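You operate a simulated robot arm through the tools that you are given. There is no shell and no other tool. Be economical: measure what you need, move in short steps, check, and stop when the job is done.

You are at the controls of a simulated two-armed robot. One attempt, no reset.

Task
Lid the glue pot, rinse the white brush, wash the smear off the mat.
Fine: rinse in the water pot, then wash with that wet brush and stand it back in its holder; lid on before the glue skins. Set down upright: white brush. What is to be rubbed or washed off counts as gone when no trace of it is left.

Only the result counts: the job must be done as asked and must still hold three seconds after the hand-in. Knocking over, shifting, dropping, spilling or breaking anything else fails it. A push-on lid holds only when it is set on centred and level and pressed home; a screw cap is set on level and turned clockwise until tight.

Robot
Two 7-joint arms with fingered hands on one trunk, on a base that drives. Base frame: it is fixed to the floor where the robot stands at the start and does not move with it; the origin is under the middle of the robot, x ahead of it, y to its left, z up; the surface under the hand at the start is at about z = 880. Units: mm, degrees, N and s.
The left shoulder is at the start at [44, 173, 1170], the right one opposite. With the tool pointing down near the work surface each hand reaches from about 380 to 780 mm from the robot's upright axis, wherever it stands, measured 20 degrees to its own side. Places, roughly: glue smear [300, -100, 900]. Payload 3.5 kg a hand.
The TCP of each hand is the grasp point between the finger pads, 25 mm short of the fingertips. In the tool frame z runs along the fingers and y along their closing line. The gripper opens to 88 mm. The gripper's body begins 29 mm behind the TCP. The gripper is a hand of 3 fingers: y runs from the thumb to the fingers, the wrist lies at [-13, -97, -162] in the tool frame, and closing takes about 1.5 s.
Orientation is that of the tool frame in the base frame, as [roll, pitch, yaw] about the fixed x, y, z axes, in that order (R = Rz(yaw) Ry(pitch) Rx(roll)). With the fingers straight down and the wrist toward the robot, the tool's x, y and z point along [0, 1, 0], [1, 0, 0] and [0, 0, -1] of the base frame.

Tools
- The arms move only by the tool send_rows. It takes "left_motion", "right_motion" or both (then of equal length, played together; a hand with none holds still); each is one flat list of numbers, 7 for each row, row after row: the shift along the base's x, y, z in units of 30 mm (1.0 is 30 mm), then the turn, a rotation vector about the base's x, y, z in units of 5 degrees (1.0 is 5 degrees), then the opening, from 0 (shut) to 1 (fully open). In form: [x, y, z, wx, wy, wz, grip, x, y, z, wx, wy, wz, grip, ...]. A call has 1 to 8 rows; each row shifts and turns the commanded pose from where the row before left it. A call with a number of a shift or a turn outside -1 to 1 is refused whole. Rows are played at 5 a second. More than 50 mm and 8.6 degrees between two rows, or a gripper value outside its range, and nothing of the call is played. A pose out of reach is approached as far as the arm can. The call stops where the force on the tool passes 40 N (or 10 N more than at its start, if that is more) or the arm is blocked; 0.2 s more then pass. Each finger travels about 72 mm/s and halts on what it meets, pressing with about 33 N; the grip force reading is that of the motor and also rises with nothing between the fingers. The clock runs only during rows and for 0.2 s after the last one: add rows that do not move to give the fingers time. The reply holds the time, the measured pose of the TCP, the force on the tool along the base axes, the opening and the grip force, in the units named above and with some noise, with the torque about the TCP (base axes, N m) and any sound that the robot's microphone picked up.
- Cameras (640 x 400 px; columns grow to the right, rows downward): "scene" is now at [143.9, -21.3, 1378.1]; the picture's right is [-0.14, -0.99, 0.02], its down [-0.59, 0.07, -0.80] and it looks along [0.80, -0.12, -0.59] (base axes); focal length 214 px, centre (320, 200). "left" rides on the left gripper at [-58, -85, -99] in its tool frame; the picture's right is [-0.67, -0.35, 0.66], its down [0.68, -0.63, 0.37] and it looks along [0.29, 0.69, 0.66] (tool axes); focal length 261 px, centre (320, 200). "right" rides on the right gripper at [58, -85, -99] in its tool frame; the picture's right is [-0.67, 0.35, -0.66], its down [-0.69, -0.63, 0.37] and it looks along [-0.28, 0.70, 0.66] (tool axes); focal length 261 px, centre (320, 200). There is no depth. A picture from a camera that has moved, and an enlarged one, comes with that camera's place and axes in the base frame and with its lens. The place of the scene camera against the robot may be out by one fixed shift of up to 25 mm in any direction.
- snapshot(camera): a new picture of that camera. The clock stands still meanwhile.
- move_column(by): slides the trunk up (or, below 0, down) by that many mm; the arms and the scene camera ride with it, the base frame stays. It gives what a move gives, with no picture.
- roll_base(legs): drives the robot by 1 to 6 legs, each [ahead, left, turn to the left] in mm, mm and degrees, along the robot's own axes; the way and the turn of a leg run together, so that a leg with both is an arc; at most 1500 mm and 180 degrees a leg. The arms and the cameras ride along, it lands a little off, and it stops where it bumps. It gives what a move gives.
- hand_shape(shape, hand): the hand has 3 fingers and takes this shape, open, in about a second: jaw (thumb against the fingers, like two jaws); tri (thumb and two fingers); tip (a fingertip pinch); poke (one finger out to press); point (the index stretched); flat (the hand flat); cup (the hand cupped); fist (a fist). The gripper value then closes the fingers along that shape, each until it touches; the sizes above hold for jaw. It gives what a move gives, with no picture.
- aim_head(pan, tilt): turns the head with the scene camera to pan (to the left, within 86 degrees either way) and tilt (down, from -29 to 69), counted from straight ahead of the robot. It gives what a move gives.
- inspect(camera, box): a new picture of the part [left, top, right, bottom] of that camera's present view, enlarged. The clock stands still meanwhile.
- sign_off(): hands the job in; it is judged then, once.

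Go step by step. Nothing tells you exact positions but the pictures and the camera data: compare them with the known pose of the tool, close in by small moves and look again before you grip or let go. The budget is 120 turns and 92 pictures, counting those below and the enlarged ones. Unless the task says otherwise, let go and move clear before handing in, and close with one line.

The tools are called as name(argument=value, ...) on one line, values as JSON. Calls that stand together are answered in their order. send_rows: Moves the arms, as the interface text tells. Its arguments: {"type":"object","properties":{"left_motion":{"type":"array"},"right_motion":{"type":"array"}},"required":[]} The other tools are called the same way: move_column (by) slides the trunk up or down; hand_shape (shape, hand) gives the hand a shape; roll_base (legs) drives the base; aim_head (pan, tilt) turns the head that bears the scene camera; snapshot (camera) takes a picture; inspect (camera, box) takes an enlarged picture of a part of a camera's view; sign_off () hands the job in.

At the start:

```text
t: 0.0
left_tool_pos: [489.3, 199.2, 1283.5]
left_ee_rot: [-180.0, 0.0, 90.0]
left_force: [0.6, -0.4, -0.3]
left_wrist_torque: [0.01, 0.01, 0.02]
left_gripper_width: 87.6
left_grip_force: 0.1
left_shape: jaw
right_tool_pos: [364.0, -177.0, 1348.2]
right_ee_rot: [-179.9, 0.0, 90.0]
right_force: [-0.5, -0.3, -0.2]
right_wrist_torque: [-0.03, -0.05, 0.02]
right_gripper_width: 87.3
right_grip_force: 0.0
right_shape: jaw
trunk travel left (down, up): [-250.0, 205.0]
robot x, y, heading: [2.6, -1.8, 0.1]
head pan, tilt: [-8.1, 30.1]
```

scene: 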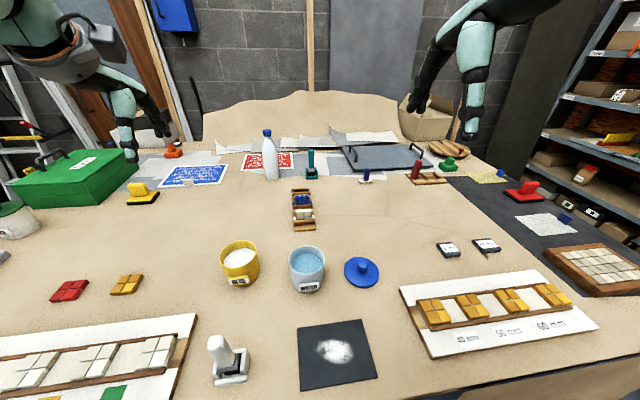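
right: 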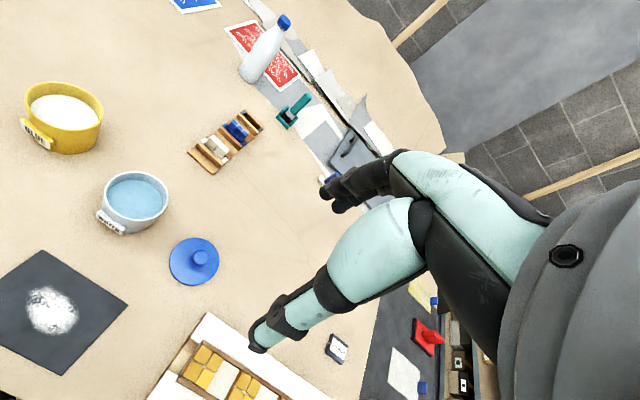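
left: 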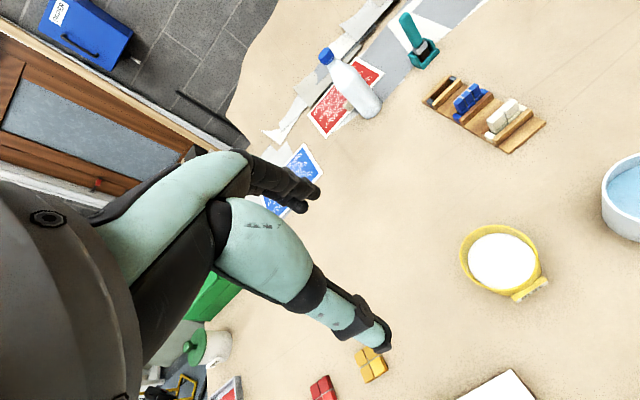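

I see the yellow glue pot, the water pot, a blue lid, a dark mat with a white smear, and a white upright item near the mat; a rack behind may hold other brushes. I'll look closer at each.

inspect(camera="scene", box=[190, 310, 390, 400])

inspect(camera="scene", box=[200, 170, 400, 300])

inspect(camera="left", box=[380, 0, 640, 170])

```text
3.20 times, centred on (290, 355) of scene
camera zoom: at [143.9, -21.3, 1378.1], right [-0.14, -0.99, 0.02], down [-0.59, 0.07, -0.8], along [0.8, -0.12, -0.59], focal length 686 px, centre (416, -296)
```

zoom: 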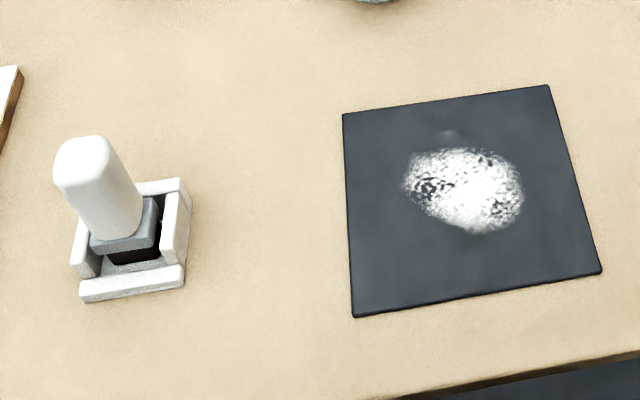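

```text
3.08 times, centred on (300, 235) of scene
camera zoom: at [143.9, -21.3, 1378.1], right [-0.14, -0.99, 0.02], down [-0.59, 0.07, -0.8], along [0.8, -0.12, -0.59], focal length 660 px, centre (382, 92)
```

zoom: 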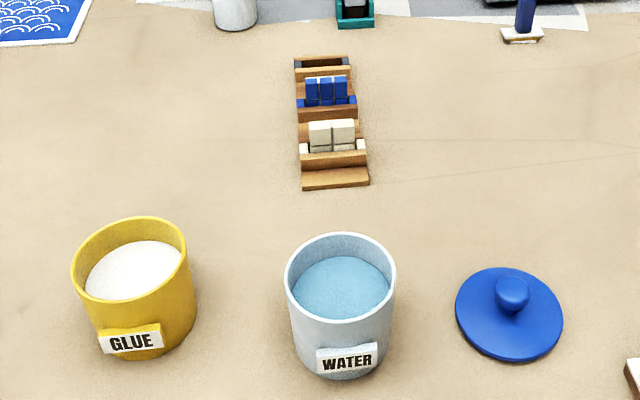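

```text
2.35 times, centred on (510, 85) of left
camera zoom: at [406.0, 141.0, 1381.7], right [-0.35, -0.67, -0.66], down [-0.63, 0.68, -0.37], along [0.69, 0.29, -0.66], focal length 613 px, centre (-127, 471)
```

zoom: 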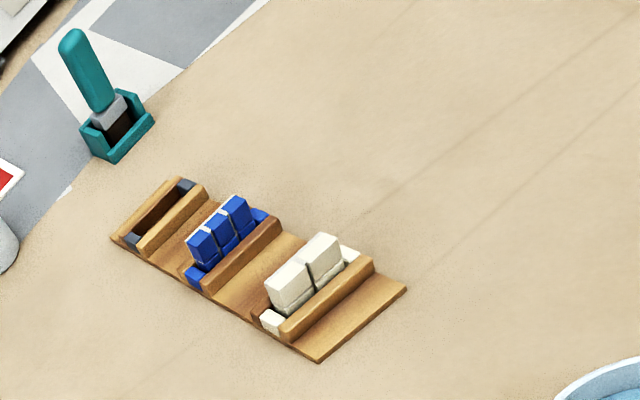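

The white brush stands in a white holder near [290, 117]. The lid is near [480, -183], the glue pot near [512, 130], and the water pot near [500, 0]. I'll start with the lid and bring the right hand above it.

send_rows(right_motion=[0.48, -0.02, -1, 0, 0, 0, 0.8, 0.48, -0.02, -1, 0, 0, 0, 0.8, 0.48, -0.02, -1, 0, 0, 0, 0.8, 0.48, -0.02, -1, 0, 0, 0, 0.8, 0.48, -0.02, -1, 0, 0, 0, 0.8, 0.48, -0.02, -1, 0, 0, 0, 0.8, 0.48, -0.02, -1, 0, 0, 0, 0.8, 0.48, -0.02, -1, 0, 0, 0, 0.8])

snapshot(camera="right")

snapshot(camera="scene")

```text
t: 1.8
left_tool_pos: [490.3, 199.1, 1282.9]
left_ee_rot: [-179.8, 0.0, 90.0]
left_force: [0.1, 0.6, 0.0]
left_wrist_torque: [0.01, 0.03, -0.03]
left_gripper_width: 87.7
left_grip_force: 0.1
left_shape: jaw
right_tool_pos: [478.1, -181.3, 1109.1]
right_ee_rot: [-179.9, -0.1, 90.1]
right_force: [1.0, 1.7, 0.8]
right_wrist_torque: [-0.01, -0.01, 0.0]
right_gripper_width: 70.7
right_grip_force: 0.1
right_shape: jaw
trunk travel left (down, up): [-250.0, 205.0]
robot x, y, heading: [-1.2, -0.2, -0.2]
head pan, tilt: [-8.1, 30.1]
```

```text
85 pictures are left
camera right: at [392.5, -124.4, 1209.5], right [0.35, -0.67, 0.65], down [-0.63, -0.69, -0.37], along [0.69, -0.28, -0.66], focal length 261 px, centre (320, 200)
```

right: 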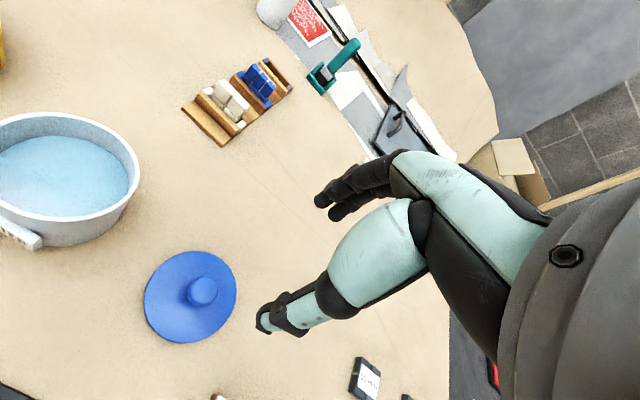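

```text
84 pictures are left
camera scene: at [144.7, -21.6, 1378.0], right [-0.14, -0.99, 0.02], down [-0.59, 0.07, -0.8], along [0.79, -0.12, -0.59], focal length 214 px, centre (320, 200)
```

scene: 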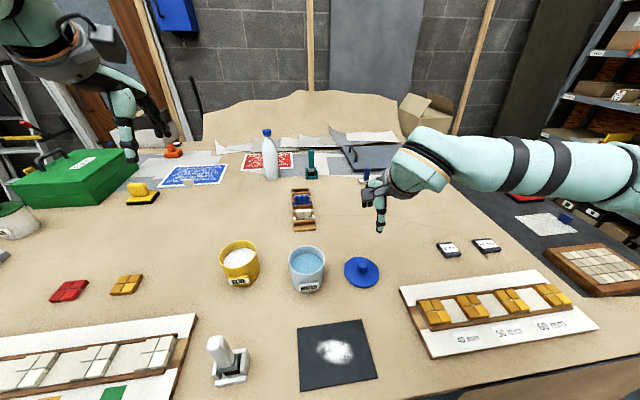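

The lid knob is near [474, -183], with its centre at about z 917. I'll descend partway and recheck before gripping.

send_rows(right_motion=[-0.05, -0.02, -0.8, 0, 0, 0, 0.8, -0.05, -0.02, -0.8, 0, 0, 0, 0.8, -0.03, -0.01, -0.8, 0, 0, 0, 0.8, 0, 0, -0.7, 0, 0, 0, 0.8, 0, 0, -0.7, 0, 0, 0, 0.8, 0, 0, 0, 0, 0, 0, 0.8])

snapshot(camera="right")

inspect(camera="scene", box=[300, 180, 440, 310])

```text
t: 3.2
left_tool_pos: [490.6, 199.7, 1282.9]
left_ee_rot: [179.9, 0.0, 89.9]
left_force: [0.1, -0.1, -0.1]
left_wrist_torque: [0.0, 0.02, -0.03]
left_gripper_width: 87.7
left_grip_force: 0.1
left_shape: jaw
right_tool_pos: [472.7, -182.2, 994.5]
right_ee_rot: [-179.9, 0.0, 90.0]
right_force: [-0.4, -0.5, -0.1]
right_wrist_torque: [0.01, 0.02, 0.01]
right_gripper_width: 70.7
right_grip_force: 0.0
right_shape: jaw
trunk travel left (down, up): [-250.0, 205.0]
robot x, y, heading: [0.8, 0.2, 0.2]
head pan, tilt: [-8.1, 30.1]
```

```text
83 pictures are left
camera right: at [386.9, -125.2, 1095.1], right [0.35, -0.67, 0.65], down [-0.63, -0.69, -0.37], along [0.69, -0.28, -0.66], focal length 261 px, centre (320, 200)
```

right: 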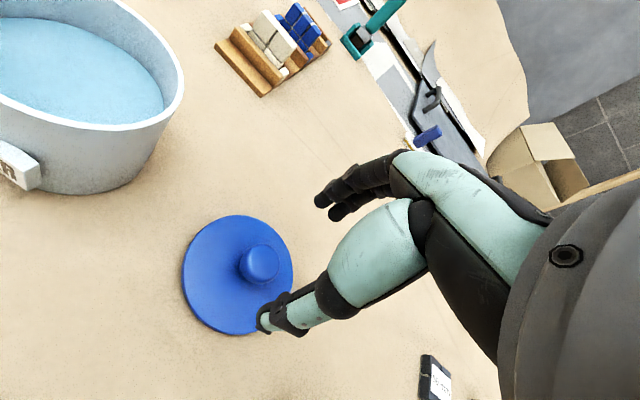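

```text
3.08 times, centred on (370, 245) of scene
camera zoom: at [143.7, -21.2, 1378.1], right [-0.14, -0.99, 0.02], down [-0.59, 0.07, -0.8], along [0.8, -0.12, -0.59], focal length 660 px, centre (166, 62)
```

zoom: 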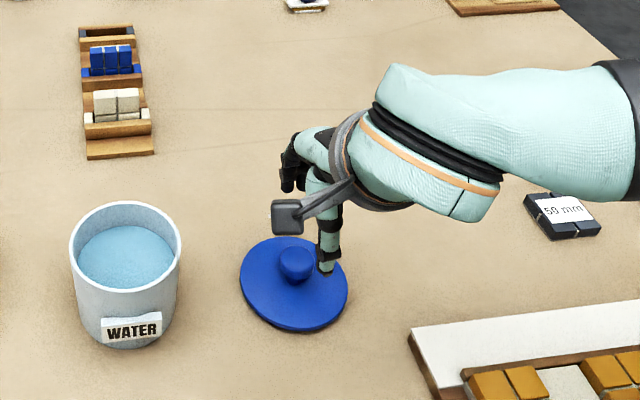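

Both cameras put the knob at about [474, -183, 918]. I'll descend onto it and close.

send_rows(right_motion=[0.05, 0, -0.7, 0, 0, 0, 0.8, 0, 0, -0.7, 0, 0, 0, 0.8, 0, 0, -0.6, 0, 0, 0, 0.8, 0, 0, -0.5, 0, 0, 0, 0.8, 0, 0, 0, 0, 0, 0, 0.8])

snapshot(camera="right")

inspect(camera="scene", box=[320, 220, 420, 300])

```text
t: 4.4
left_tool_pos: [489.1, 198.8, 1281.6]
left_ee_rot: [180.0, 0.1, 89.9]
left_force: [0.5, 0.0, -0.2]
left_wrist_torque: [0.05, 0.02, 0.0]
left_gripper_width: 87.3
left_grip_force: 0.0
left_shape: jaw
right_tool_pos: [474.8, -182.4, 920.3]
right_ee_rot: [-179.9, -0.1, 90.0]
right_force: [0.5, 0.7, 0.4]
right_wrist_torque: [0.02, 0.04, -0.03]
right_gripper_width: 70.5
right_grip_force: 0.0
right_shape: jaw
trunk travel left (down, up): [-250.0, 205.0]
robot x, y, heading: [-0.1, 1.7, 0.3]
head pan, tilt: [-8.1, 30.1]
```

```text
81 pictures are left
camera right: at [390.2, -124.9, 1019.6], right [0.35, -0.67, 0.65], down [-0.63, -0.69, -0.37], along [0.69, -0.28, -0.66], focal length 261 px, centre (320, 200)
```

right: 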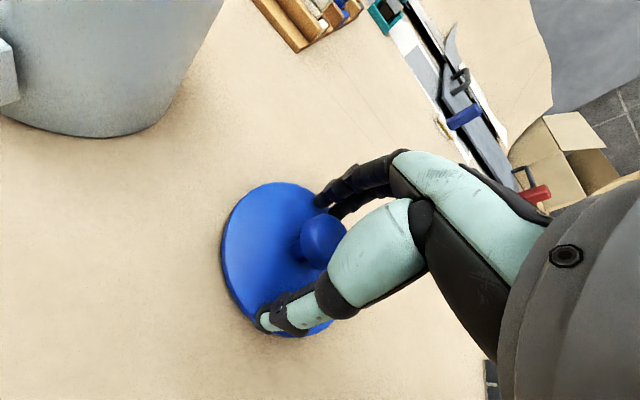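

```text
5.00 times, centred on (370, 260) of scene
camera zoom: at [143.8, -21.3, 1378.1], right [-0.14, -0.99, 0.02], down [-0.59, 0.07, -0.8], along [0.8, -0.12, -0.59], focal length 1072 px, centre (70, -100)
```

zoom: 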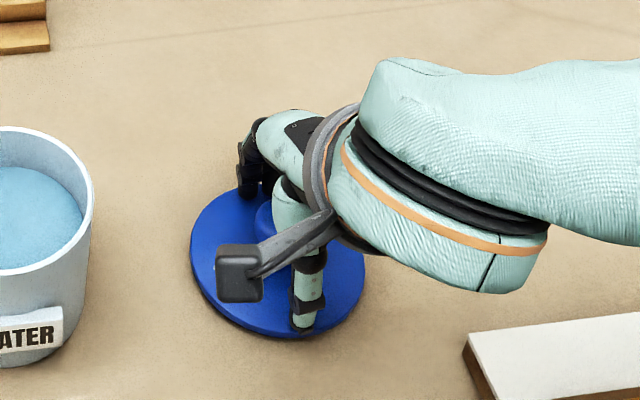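

The knob sits between the fingers, so I'll close.

send_rows(right_motion=[0, 0, 0, 0, 0, 0, 0.5, 0, 0, 0, 0, 0, 0, 0.2, 0, 0, 0, 0, 0, 0, 0, 0, 0, 0, 0, 0, 0, 0, 0, 0, 0, 0, 0, 0, 0, 0, 0, 0, 0, 0, 0, 0, 0, 0, 0, 0, 0, 0, 0])

snapshot(camera="right")

```text
t: 6.0
left_tool_pos: [490.5, 199.6, 1283.3]
left_ee_rot: [-180.0, 0.0, 90.1]
left_force: [0.3, 0.1, 0.6]
left_wrist_torque: [-0.02, -0.02, -0.01]
left_gripper_width: 87.5
left_grip_force: 0.0
left_shape: jaw
right_tool_pos: [475.6, -181.9, 920.6]
right_ee_rot: [-179.8, 0.0, 90.0]
right_force: [1.2, -0.2, 0.9]
right_wrist_torque: [-0.03, -0.09, 0.01]
right_gripper_width: 16.7
right_grip_force: 33.0
right_shape: jaw
trunk travel left (down, up): [-250.0, 205.0]
robot x, y, heading: [-3.0, -3.1, 0.1]
head pan, tilt: [-8.1, 30.1]
```

```text
79 pictures are left
camera right: at [390.4, -124.9, 1019.8], right [0.35, -0.67, 0.65], down [-0.63, -0.69, -0.37], along [0.69, -0.28, -0.66], focal length 261 px, centre (320, 200)
```

right: 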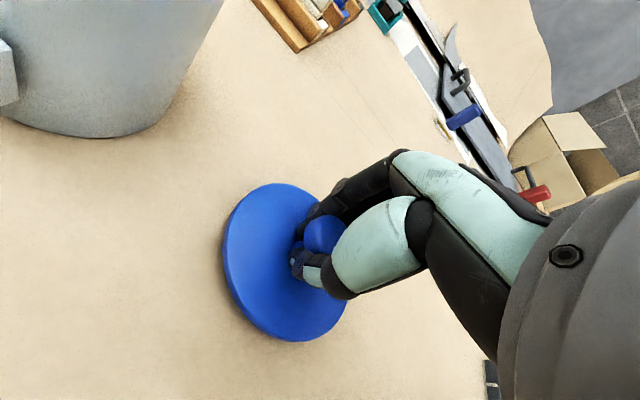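

Gripped at 16.7 mm. I'll lift straight up and check the lid is level and secure.

send_rows(right_motion=[0, 0, 0.3, 0, 0, 0, 0, 0, 0, 0.8, 0, 0, 0, 0, 0, 0, 1, 0, 0, 0, 0, 0, 0, 1, 0, 0, 0, 0, 0, 0, 1, 0, 0, 0, 0, 0, 0, 0.6, 0, 0, 0, 0])

snapshot(camera="right")

snapshot(camera="scene")

```text
t: 7.4
left_tool_pos: [490.2, 199.9, 1284.0]
left_ee_rot: [-180.0, 0.0, 90.1]
left_force: [0.6, 0.0, -0.1]
left_wrist_torque: [-0.03, 0.0, 0.01]
left_gripper_width: 87.5
left_grip_force: 0.1
left_shape: jaw
right_tool_pos: [476.2, -183.2, 1060.9]
right_ee_rot: [-179.8, 0.1, 90.1]
right_force: [-1.2, 0.1, -1.2]
right_wrist_torque: [-0.02, 0.0, 0.01]
right_gripper_width: 16.5
right_grip_force: 33.1
right_shape: jaw
trunk travel left (down, up): [-250.0, 205.0]
robot x, y, heading: [3.5, -1.4, 0.2]
head pan, tilt: [-8.1, 30.1]
```

```text
78 pictures are left
camera right: at [391.4, -125.5, 1160.6], right [0.35, -0.67, 0.65], down [-0.63, -0.69, -0.37], along [0.69, -0.28, -0.66], focal length 261 px, centre (320, 200)
```

right: 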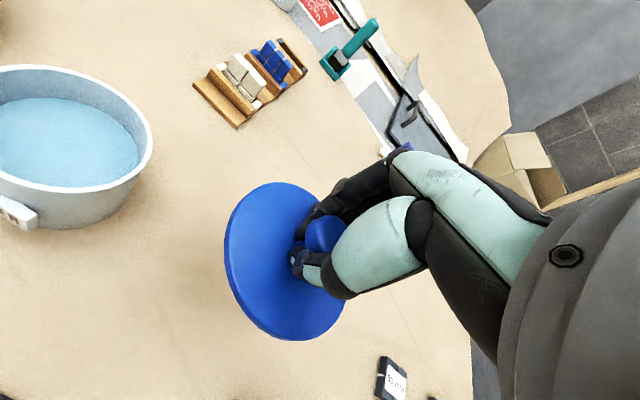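

```text
77 pictures are left
camera scene: at [143.7, -21.2, 1378.1], right [-0.14, -0.99, 0.02], down [-0.59, 0.07, -0.8], along [0.8, -0.12, -0.59], focal length 214 px, centre (320, 200)
```

scene: 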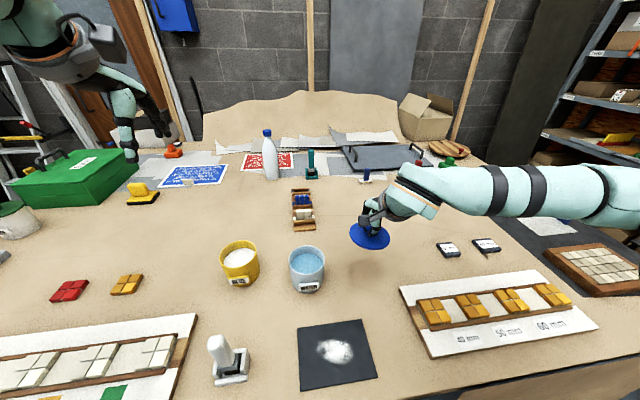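

The lid is held level. I'll carry it over towards the glue pot, stop short and measure the rim.

send_rows(right_motion=[0.15, 1, 0, 0, 0, 0, 0, 0.15, 1, 0, 0, 0, 0, 0, 0.15, 1, 0, 0, 0, 0, 0, 0.15, 1, 0, 0, 0, 0, 0, 0.15, 1, 0, 0, 0, 0, 0, 0.15, 1, 0, 0, 0, 0, 0, 0.15, 1, 0, 0, 0, 0, 0, 0.15, 1, 0, 0, 0, 0, 0])

snapshot(camera="right")

snapshot(camera="left")

inspect(camera="scene", box=[200, 190, 360, 300])

```text
t: 9.2
left_tool_pos: [490.1, 201.8, 1283.4]
left_ee_rot: [-180.0, 0.0, 89.9]
left_force: [-0.8, -0.7, -0.8]
left_wrist_torque: [-0.01, 0.03, 0.0]
left_gripper_width: 87.4
left_grip_force: 0.1
left_shape: jaw
right_tool_pos: [512.4, 56.8, 1060.7]
right_ee_rot: [-179.8, 0.0, 90.0]
right_force: [0.3, 0.2, -0.1]
right_wrist_torque: [-0.02, 0.02, -0.03]
right_gripper_width: 16.5
right_grip_force: 32.6
right_shape: jaw
trunk travel left (down, up): [-250.0, 205.0]
robot x, y, heading: [-0.9, 0.4, 0.1]
head pan, tilt: [-8.1, 30.1]
```

```text
76 pictures are left
camera right: at [427.1, 114.6, 1160.4], right [0.35, -0.67, 0.66], down [-0.63, -0.69, -0.36], along [0.69, -0.29, -0.66], focal length 261 px, centre (320, 200)
```

right: 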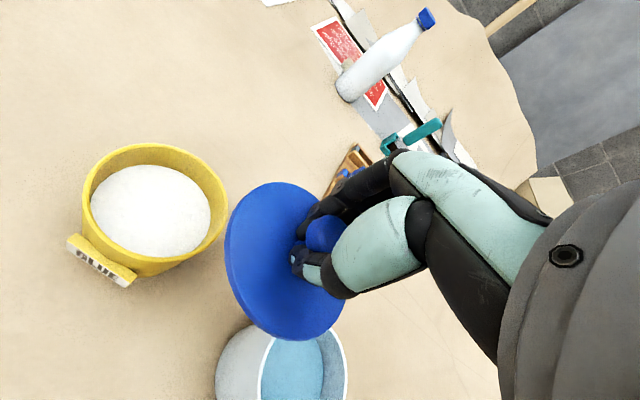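

```text
75 pictures are left
camera left: at [406.1, 142.6, 1381.5], right [-0.35, -0.67, -0.65], down [-0.63, 0.68, -0.37], along [0.69, 0.28, -0.66], focal length 261 px, centre (320, 200)
```

left: 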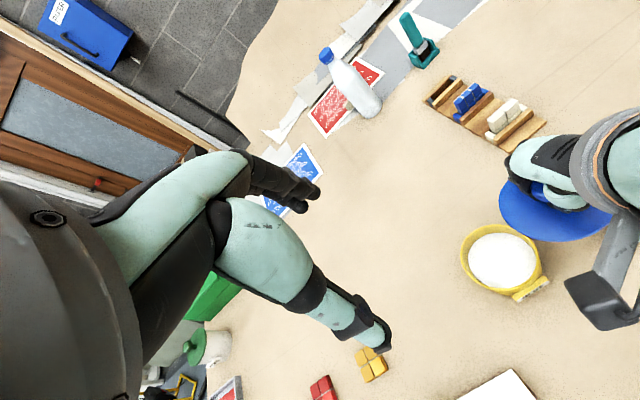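

```text
3.64 times, centred on (280, 245) of scene
camera zoom: at [144.0, -19.7, 1378.1], right [-0.14, -0.99, 0.02], down [-0.59, 0.07, -0.8], along [0.8, -0.12, -0.59], focal length 780 px, centre (466, 36)
```

zoom: 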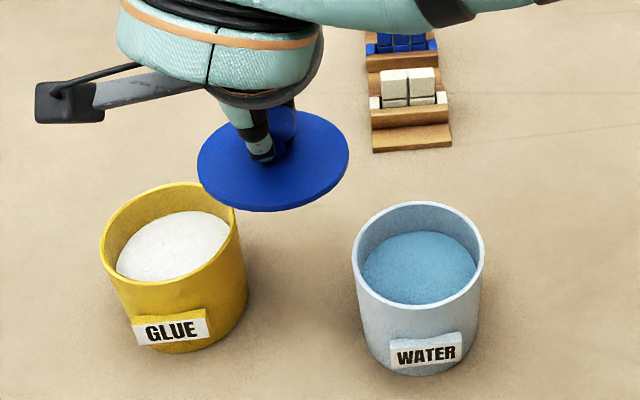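

The rim centre is about [511, 138] with the top near z 965. I'll move the lid above it and lower it close, then check the alignment.

send_rows(right_motion=[-0.02, 0.9, 0, 0, 0, 0, 0, -0.02, 0.9, 0, 0, 0, 0, 0, -0.01, 0.9, 0, 0, 0, 0, 0, 0, 0, -0.5, 0, 0, 0, 0, 0, 0, -0.4, 0, 0, 0, 0, 0, 0, 0, 0, 0, 0, 0])

snapshot(camera="right")

inspect(camera="left", box=[400, 150, 640, 310])

inspect(camera="scene", box=[190, 200, 310, 300])

```text
t: 10.6
left_tool_pos: [488.5, 199.8, 1283.3]
left_ee_rot: [-180.0, 0.0, 90.0]
left_force: [-0.3, 0.6, -0.9]
left_wrist_torque: [0.0, 0.0, 0.02]
left_gripper_width: 87.6
left_grip_force: 0.1
left_shape: jaw
right_tool_pos: [510.1, 135.9, 1034.0]
right_ee_rot: [-179.9, 0.0, 90.0]
right_force: [-0.8, -0.2, 0.5]
right_wrist_torque: [0.01, 0.01, -0.01]
right_gripper_width: 16.3
right_grip_force: 33.2
right_shape: jaw
trunk travel left (down, up): [-250.0, 205.0]
robot x, y, heading: [2.3, 1.2, -0.2]
head pan, tilt: [-8.1, 30.1]
```

```text
73 pictures are left
camera right: at [424.9, 194.9, 1133.9], right [0.35, -0.67, 0.65], down [-0.63, -0.69, -0.37], along [0.69, -0.28, -0.66], focal length 261 px, centre (320, 200)
```

right: 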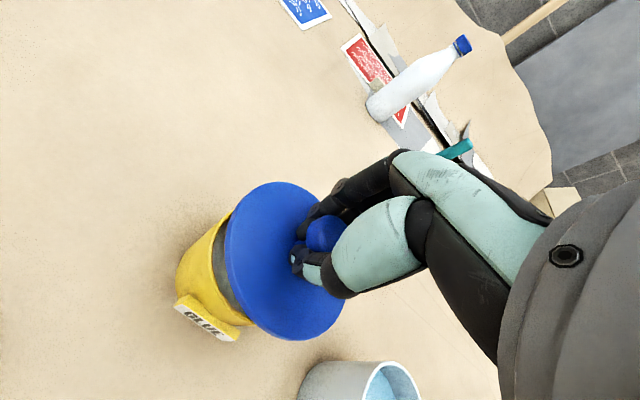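

```text
2.50 times, centred on (520, 230) of left
camera zoom: at [405.9, 141.2, 1381.7], right [-0.35, -0.67, -0.66], down [-0.63, 0.68, -0.37], along [0.69, 0.29, -0.66], focal length 652 px, centre (-180, 125)
```

zoom: 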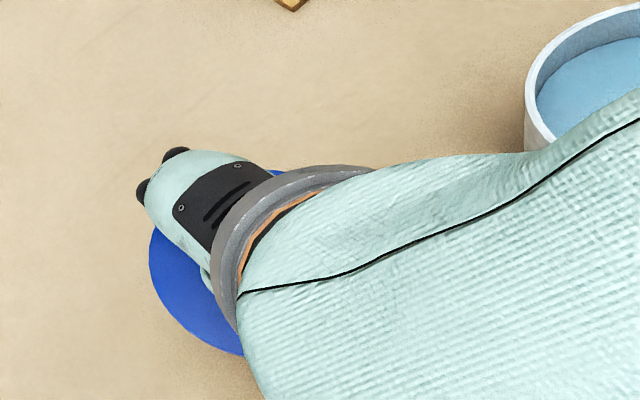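

```text
4.00 times, centred on (250, 250) of scene
camera zoom: at [143.8, -21.1, 1378.1], right [-0.14, -0.99, 0.02], down [-0.59, 0.07, -0.8], along [0.8, -0.12, -0.59], focal length 858 px, centre (600, 0)
```

zoom: 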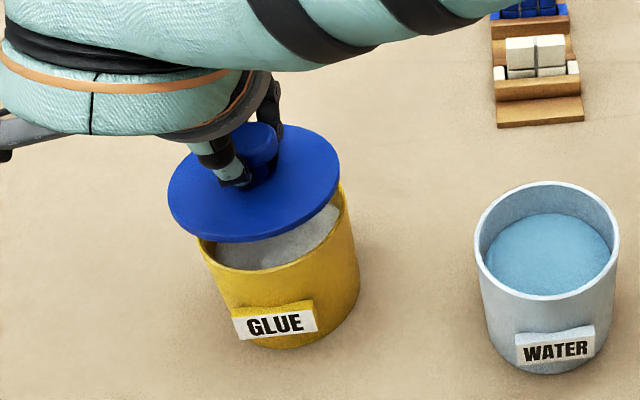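

The lid looks nearly centred above the pot. I'll lower it to just above the rim and compare the edges closely.

send_rows(right_motion=[0, 0, -0.35, 0, 0, 0, 0, 0, 0, -0.35, 0, 0, 0, 0, 0, 0, 0, 0, 0, 0, 0])

inspect(camera="right", box=[150, 160, 390, 360])

inspect(camera="scene", box=[200, 210, 290, 300])

```text
t: 11.4
left_tool_pos: [489.2, 199.3, 1283.6]
left_ee_rot: [179.9, 0.0, 89.9]
left_force: [0.6, 0.4, -0.5]
left_wrist_torque: [0.01, 0.0, 0.04]
left_gripper_width: 87.7
left_grip_force: 0.0
left_shape: jaw
right_tool_pos: [510.2, 137.0, 1013.5]
right_ee_rot: [-180.0, 0.0, 90.1]
right_force: [0.1, -0.1, -0.3]
right_wrist_torque: [0.02, 0.02, 0.0]
right_gripper_width: 16.2
right_grip_force: 32.9
right_shape: jaw
trunk travel left (down, up): [-250.0, 205.0]
robot x, y, heading: [0.9, 0.5, -0.1]
head pan, tilt: [-8.1, 30.1]
```

```text
2.00 times, centred on (270, 260) of right
camera zoom: at [424.9, 194.7, 1112.7], right [0.35, -0.67, 0.65], down [-0.63, -0.69, -0.37], along [0.69, -0.28, -0.66], focal length 521 px, centre (420, 80)
```

zoom: 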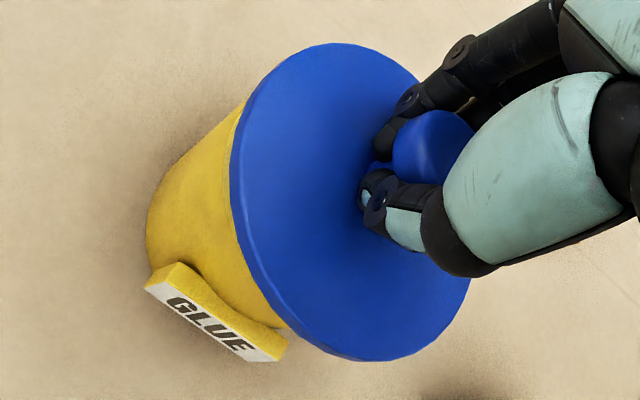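

```text
4.44 times, centred on (245, 255) of scene
camera zoom: at [143.9, -21.3, 1378.1], right [-0.14, -0.99, 0.02], down [-0.59, 0.07, -0.8], along [0.8, -0.12, -0.59], focal length 953 px, centre (653, -44)
```

zoom: 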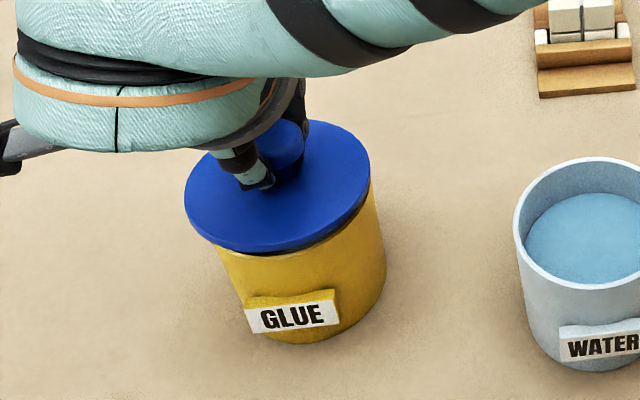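

The scene view hints the pot is a couple of mm to the right of the lid. I'll zoom in to judge the rim edges.

inspect(camera="scene", box=[220, 230, 290, 290])

inspect(camera="right", box=[200, 170, 300, 350])

```text
6.67 times, centred on (255, 260) of scene
camera zoom: at [143.9, -21.3, 1378.1], right [-0.14, -0.99, 0.02], down [-0.59, 0.07, -0.8], along [0.8, -0.12, -0.59], focal length 1430 px, centre (753, -200)
```

zoom: 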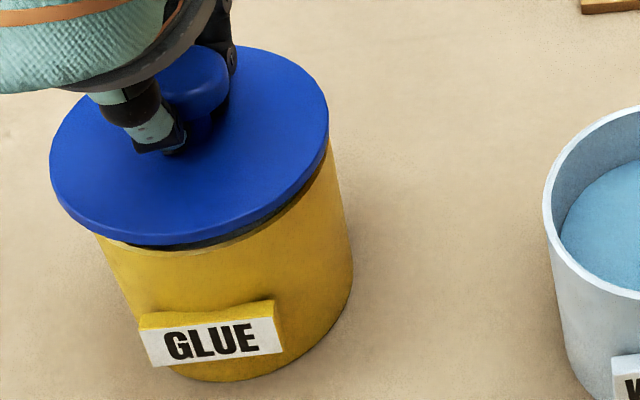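

```text
2.22 times, centred on (250, 260) of right
camera zoom: at [424.9, 194.7, 1112.7], right [0.35, -0.67, 0.65], down [-0.63, -0.69, -0.37], along [0.69, -0.28, -0.66], focal length 579 px, centre (476, 67)
```

zoom: 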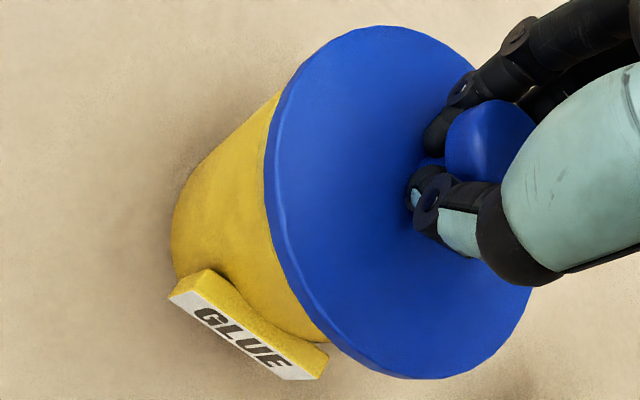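

The estimates agree within about 2 mm. The pot is slightly right of and ahead of the lid, so I'll nudge it and lower gently to feel for contact.

send_rows(right_motion=[0.05, -0.06, 0, 0, 0, 0, 0, 0, 0, -0.1, 0, 0, 0, 0, 0, 0, -0.1, 0, 0, 0, 0, 0, 0, 0, 0, 0, 0, 0])

inspect(camera="scene", box=[220, 230, 290, 290])

```text
t: 12.4
left_tool_pos: [489.0, 200.0, 1283.1]
left_ee_rot: [-180.0, 0.0, 90.1]
left_force: [-0.2, 0.2, 0.0]
left_wrist_torque: [0.0, -0.01, 0.02]
left_gripper_width: 87.5
left_grip_force: 0.2
left_shape: jaw
right_tool_pos: [511.6, 135.6, 1007.5]
right_ee_rot: [-179.8, 0.0, 90.1]
right_force: [1.1, -0.8, -1.8]
right_wrist_torque: [-0.01, 0.04, 0.03]
right_gripper_width: 16.4
right_grip_force: 33.2
right_shape: jaw
trunk travel left (down, up): [-250.0, 205.0]
robot x, y, heading: [-1.5, 0.4, 0.1]
head pan, tilt: [-8.1, 30.1]
```

```text
6.67 times, centred on (255, 260) of scene
camera zoom: at [144.0, -21.2, 1378.1], right [-0.14, -0.99, 0.02], down [-0.59, 0.07, -0.8], along [0.8, -0.12, -0.59], focal length 1430 px, centre (753, -200)
```

zoom: 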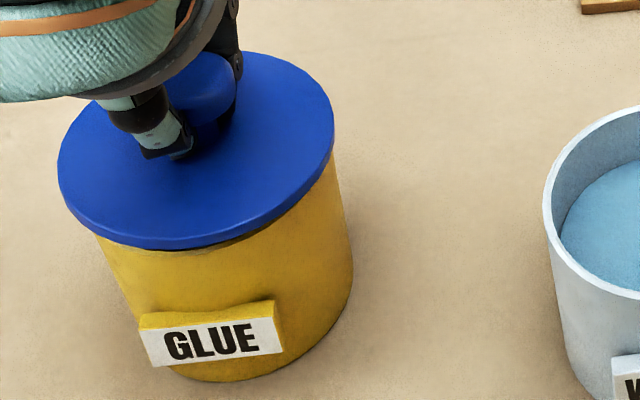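

Tangent analysis in the scene view shows the lid centred sideways. I'll check fore-aft alignment with the right camera.

inspect(camera="right", box=[190, 170, 350, 350])

inspect(camera="left", box=[440, 200, 560, 320])

```text
2.22 times, centred on (270, 260) of right
camera zoom: at [426.8, 193.7, 1107.6], right [0.35, -0.67, 0.65], down [-0.63, -0.69, -0.37], along [0.69, -0.28, -0.66], focal length 579 px, centre (431, 67)
```

zoom: 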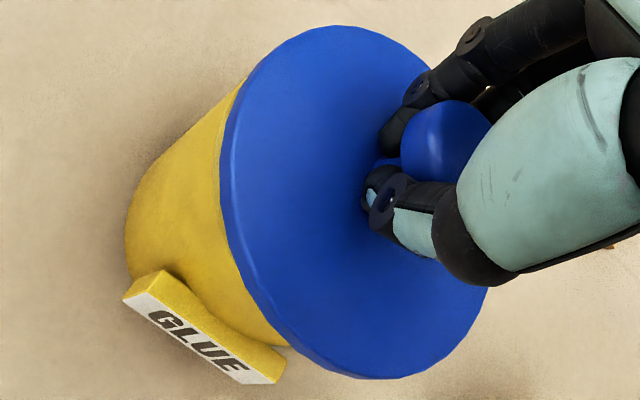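

```text
3.33 times, centred on (500, 260) of left
camera zoom: at [406.1, 141.1, 1381.7], right [-0.35, -0.67, -0.66], down [-0.63, 0.68, -0.37], along [0.69, 0.29, -0.66], focal length 869 px, centre (-280, 0)
```

zoom: 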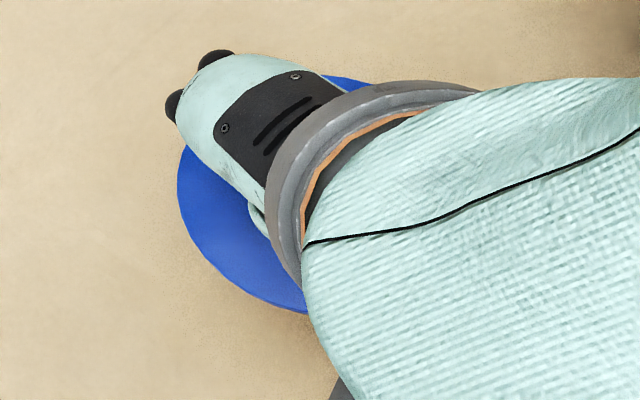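

The right camera shows about 2 mm still to go forward. I'll nudge and lower gently in 1.5 mm steps.

send_rows(right_motion=[0.07, 0.025, 0, 0, 0, 0, 0, 0, 0, -0.05, 0, 0, 0, 0, 0, 0, -0.05, 0, 0, 0, 0, 0, 0, -0.05, 0, 0, 0, 0, 0, 0, 0, 0, 0, 0, 0])

inspect(camera="scene", box=[220, 230, 290, 290])

```text
t: 13.6
left_tool_pos: [488.7, 200.3, 1282.9]
left_ee_rot: [-179.9, 0.0, 90.0]
left_force: [-0.1, 0.1, -0.5]
left_wrist_torque: [0.03, -0.02, 0.01]
left_gripper_width: 87.6
left_grip_force: 0.1
left_shape: jaw
right_tool_pos: [513.1, 136.6, 1001.4]
right_ee_rot: [-179.9, 0.2, 90.0]
right_force: [0.3, -0.9, -0.2]
right_wrist_torque: [-0.02, -0.02, 0.0]
right_gripper_width: 16.3
right_grip_force: 33.0
right_shape: jaw
trunk travel left (down, up): [-250.0, 205.0]
robot x, y, heading: [0.2, -0.6, 0.4]
head pan, tilt: [-8.1, 30.1]
```

```text
6.67 times, centred on (255, 260) of scene
camera zoom: at [144.0, -21.2, 1378.1], right [-0.14, -0.99, 0.02], down [-0.59, 0.07, -0.8], along [0.8, -0.12, -0.59], focal length 1430 px, centre (753, -200)
```

zoom: 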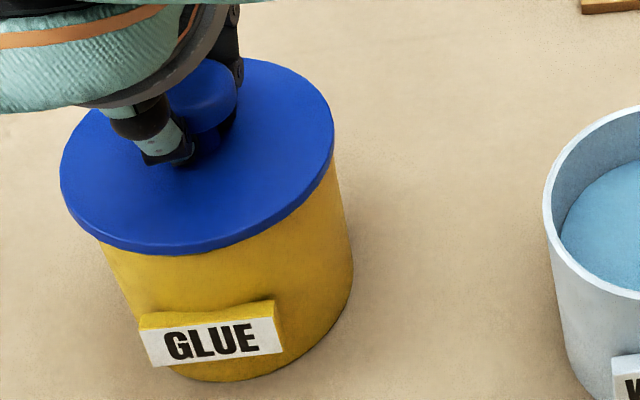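

There's no contact yet, so I'll continue down slowly.

send_rows(right_motion=[0, 0, -0.05, 0, 0, 0, 0, 0, 0, -0.05, 0, 0, 0, 0, 0, 0, -0.05, 0, 0, 0, 0, 0, 0, 0, 0, 0, 0, 0])

inspect(camera="scene", box=[220, 230, 290, 290])

```text
t: 14.6
left_tool_pos: [487.9, 200.4, 1284.1]
left_ee_rot: [179.8, 0.0, 90.1]
left_force: [0.1, -0.1, -0.9]
left_wrist_torque: [0.0, -0.01, 0.04]
left_gripper_width: 87.7
left_grip_force: 0.1
left_shape: jaw
right_tool_pos: [513.2, 138.2, 998.0]
right_ee_rot: [179.9, -0.1, 90.0]
right_force: [2.1, 2.9, 15.3]
right_wrist_torque: [-0.08, 0.04, 0.03]
right_gripper_width: 16.9
right_grip_force: 33.5
right_shape: jaw
trunk travel left (down, up): [-250.0, 205.0]
robot x, y, heading: [4.3, -1.1, 0.2]
head pan, tilt: [-8.1, 30.1]
```

```text
6.67 times, centred on (255, 260) of scene
camera zoom: at [142.5, -21.1, 1378.4], right [-0.14, -0.99, 0.02], down [-0.59, 0.07, -0.81], along [0.8, -0.12, -0.59], focal length 1430 px, centre (753, -200)
```

zoom: 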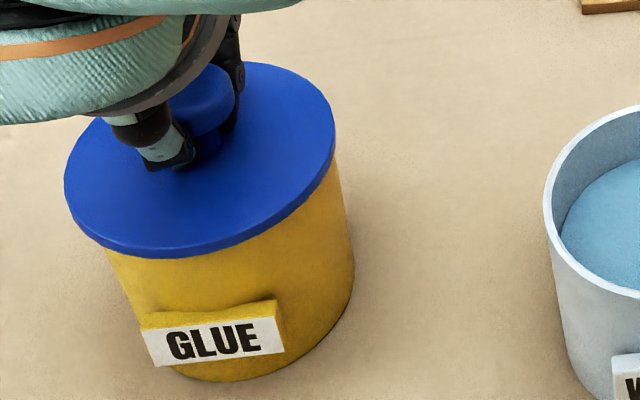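

Contact at about 15 N with small side force. I'll press it home and listen for a click.

send_rows(right_motion=[0, 0, -0.05, 0, 0, 0, 0, 0, 0, -0.05, 0, 0, 0, 0, 0, 0, -0.05, 0, 0, 0, 0, 0, 0, -0.05, 0, 0, 0, 0])

inspect(camera="scene", box=[220, 230, 290, 290])

```text
t: 15.4
left_tool_pos: [487.9, 200.3, 1283.1]
left_ee_rot: [179.9, 0.0, 90.1]
left_force: [0.3, -0.8, 0.6]
left_wrist_torque: [-0.02, 0.0, 0.0]
left_gripper_width: 87.7
left_grip_force: 0.1
left_shape: jaw
right_tool_pos: [515.1, 139.4, 997.1]
right_ee_rot: [179.5, -0.3, 90.2]
right_force: [-0.9, 0.9, 4.2]
right_wrist_torque: [-0.09, -0.18, -0.01]
right_gripper_width: 17.2
right_grip_force: 32.9
right_shape: jaw
trunk travel left (down, up): [-250.0, 205.0]
robot x, y, heading: [0.1, -1.1, -0.0]
head pan, tilt: [-8.1, 30.1]
stopped in row 3 (right hand): the force on the tool passed its limit at 41 N (the readings are from after the stop); the commanded pose is now the measured one
```

```text
6.67 times, centred on (255, 260) of scene
camera zoom: at [142.2, -21.7, 1378.0], right [-0.14, -0.99, 0.02], down [-0.59, 0.07, -0.81], along [0.8, -0.12, -0.59], focal length 1430 px, centre (753, -200)
```

zoom: 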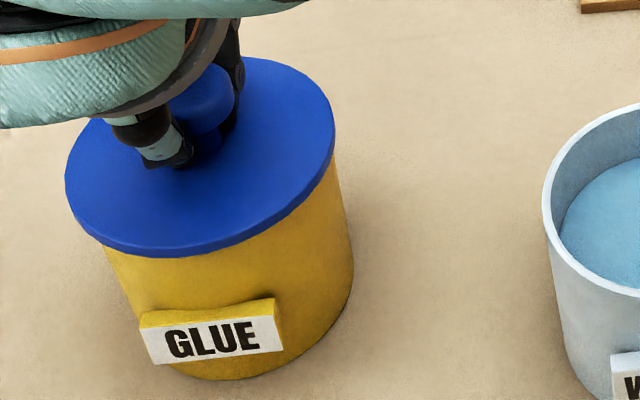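

The force limit tripped without a click, so I'll check the seating from the right camera.

inspect(camera="right", box=[190, 170, 350, 350])

inspect(camera="scene", box=[225, 240, 265, 275])

```text
2.22 times, centred on (270, 260) of right
camera zoom: at [428.5, 195.2, 1096.9], right [0.34, -0.67, 0.65], down [-0.63, -0.68, -0.37], along [0.7, -0.28, -0.66], focal length 579 px, centre (431, 67)
```

zoom: 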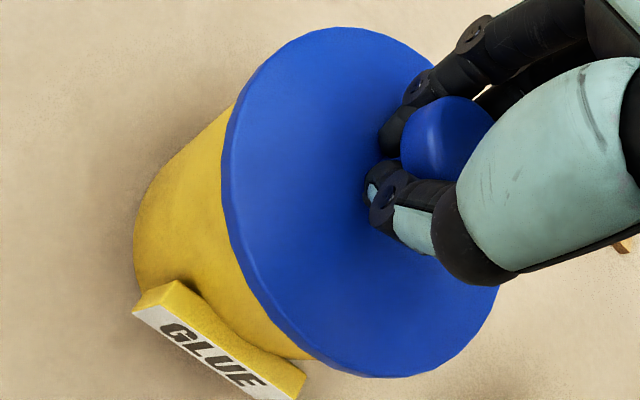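

```text
11.43 times, centred on (245, 258) of scene
camera zoom: at [142.2, -21.7, 1378.0], right [-0.14, -0.99, 0.02], down [-0.59, 0.07, -0.81], along [0.8, -0.12, -0.59], focal length 2451 px, centre (1177, -457)
```

zoom: 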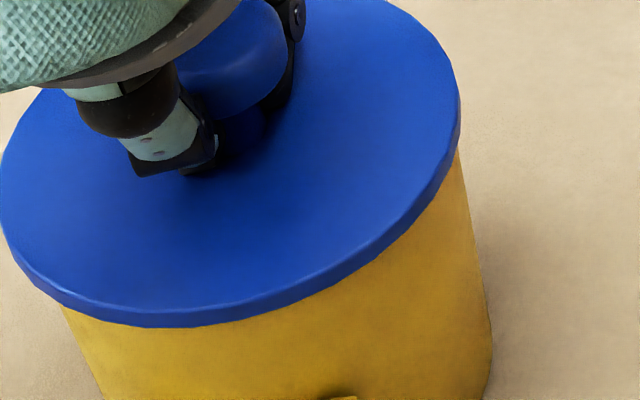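

The lid looks well centred and flat on the rim. I'll press again gradually, watching the force.

send_rows(right_motion=[0, 0, -0.04, 0, 0, 0, 0, 0, 0, -0.04, 0, 0, 0, 0, 0, 0, -0.02, 0, 0, 0, 0, 0, 0, 0, 0, 0, 0, 0])

```text
t: 16.4
left_tool_pos: [488.3, 199.3, 1283.5]
left_ee_rot: [179.8, 0.0, 90.1]
left_force: [0.2, 0.3, 0.6]
left_wrist_torque: [0.01, -0.01, 0.02]
left_gripper_width: 87.9
left_grip_force: 0.1
left_shape: jaw
right_tool_pos: [514.9, 137.8, 994.8]
right_ee_rot: [179.5, -0.3, 90.0]
right_force: [2.3, 4.2, 19.8]
right_wrist_torque: [0.02, -0.59, 0.07]
right_gripper_width: 18.2
right_grip_force: 32.6
right_shape: jaw
trunk travel left (down, up): [-250.0, 205.0]
robot x, y, heading: [0.8, 2.5, -0.1]
head pan, tilt: [-8.1, 30.1]
heard: snap
```

I heard a snap, so the lid is pressed home. I'll unload the force, check and release.

send_rows(right_motion=[0, 0, 0.06, 0, 0, 0, 0, 0, 0, 0, 0, 0, 0, 0.15, 0, 0, 0, 0, 0, 0, 0.3, 0, 0, 0, 0, 0, 0, 0.6, 0, 0, 0, 0, 0, 0, 0.8, 0, 0, 0, 0, 0, 0, 0.8])

inspect(camera="scene", box=[220, 230, 290, 290])

```text
t: 17.8
left_tool_pos: [487.0, 198.7, 1285.3]
left_ee_rot: [179.9, 0.0, 90.0]
left_force: [0.2, 0.5, 0.4]
left_wrist_torque: [-0.02, 0.02, 0.01]
left_gripper_width: 87.6
left_grip_force: 0.0
left_shape: jaw
right_tool_pos: [514.8, 137.8, 997.8]
right_ee_rot: [179.6, -0.3, 90.0]
right_force: [8.1, 0.4, 34.0]
right_wrist_torque: [0.11, 0.43, -0.03]
right_gripper_width: 57.8
right_grip_force: 0.0
right_shape: jaw
trunk travel left (down, up): [-250.0, 205.0]
robot x, y, heading: [0.5, -0.3, -0.1]
head pan, tilt: [-8.1, 30.1]
```

```text
6.67 times, centred on (255, 260) of scene
camera zoom: at [141.2, -22.4, 1378.7], right [-0.14, -0.99, 0.01], down [-0.59, 0.07, -0.81], along [0.8, -0.12, -0.59], focal length 1430 px, centre (753, -200)
```

zoom: 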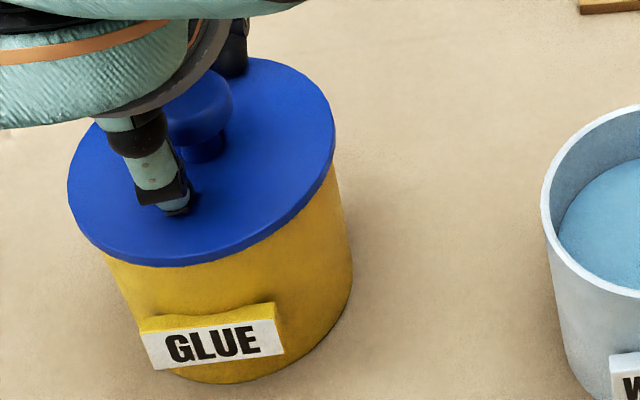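

The fingertips are pressing on the lid disc, so I'll raise straight up clear of the knob.

send_rows(right_motion=[0, 0, 0.2, 0, 0, 0, 0.7, 0, 0, 0.5, 0, 0, 0, 0.8, 0, 0, 0.7, 0, 0, 0, 0.8, 0, 0, 1, 0, 0, 0, 0.8, 0, 0, 1, 0, 0, 0, 0.8, 0, 0, 1, 0, 0, 0, 0.8, 0, 0, 1, 0, 0, 0, 0.8, 0, 0, 1, 0, 0, 0, 0.8])

inspect(camera="scene", box=[200, 220, 300, 300])

snapshot(camera="right")

```text
t: 19.7
left_tool_pos: [488.8, 199.4, 1287.1]
left_ee_rot: [179.6, 0.4, 90.1]
left_force: [-1.8, 3.2, 0.7]
left_wrist_torque: [-0.34, -0.16, -0.43]
left_gripper_width: 87.4
left_grip_force: 0.1
left_shape: jaw
right_tool_pos: [515.8, 134.7, 1183.9]
right_ee_rot: [180.0, 0.0, 89.9]
right_force: [-0.4, 0.6, 0.4]
right_wrist_torque: [-0.03, -0.01, 0.0]
right_gripper_width: 70.2
right_grip_force: 0.1
right_shape: jaw
trunk travel left (down, up): [-250.0, 205.0]
robot x, y, heading: [0.5, 1.5, 0.0]
head pan, tilt: [-8.1, 30.1]
stopped in row 8 (left hand): the force on the tool passed its limit at 44 N (the readings are from after the stop); the commanded pose is now the measured one
```

```text
5.00 times, centred on (250, 260) of scene
camera zoom: at [143.9, -21.1, 1378.1], right [-0.14, -0.99, 0.02], down [-0.59, 0.07, -0.8], along [0.8, -0.12, -0.59], focal length 1072 px, centre (670, -100)
```

zoom: 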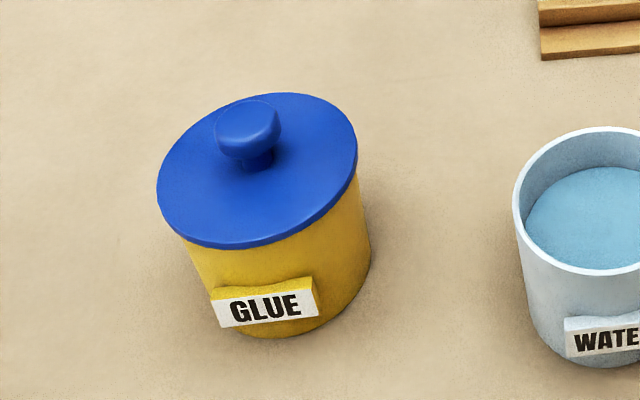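

```text
56 pictures are left
camera right: at [431.0, 194.2, 1284.4], right [0.35, -0.67, 0.66], down [-0.63, -0.69, -0.36], along [0.69, -0.29, -0.66], focal length 261 px, centre (320, 200)
```

right: 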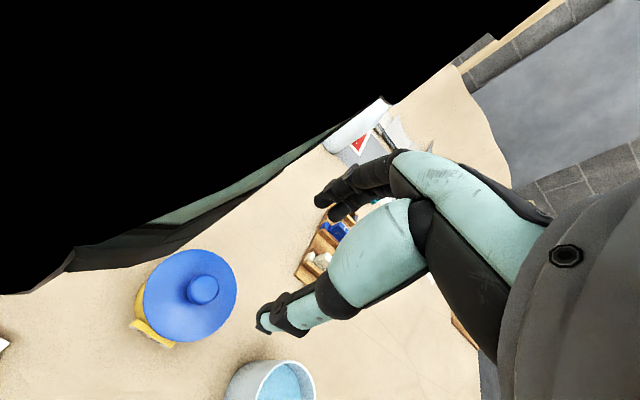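

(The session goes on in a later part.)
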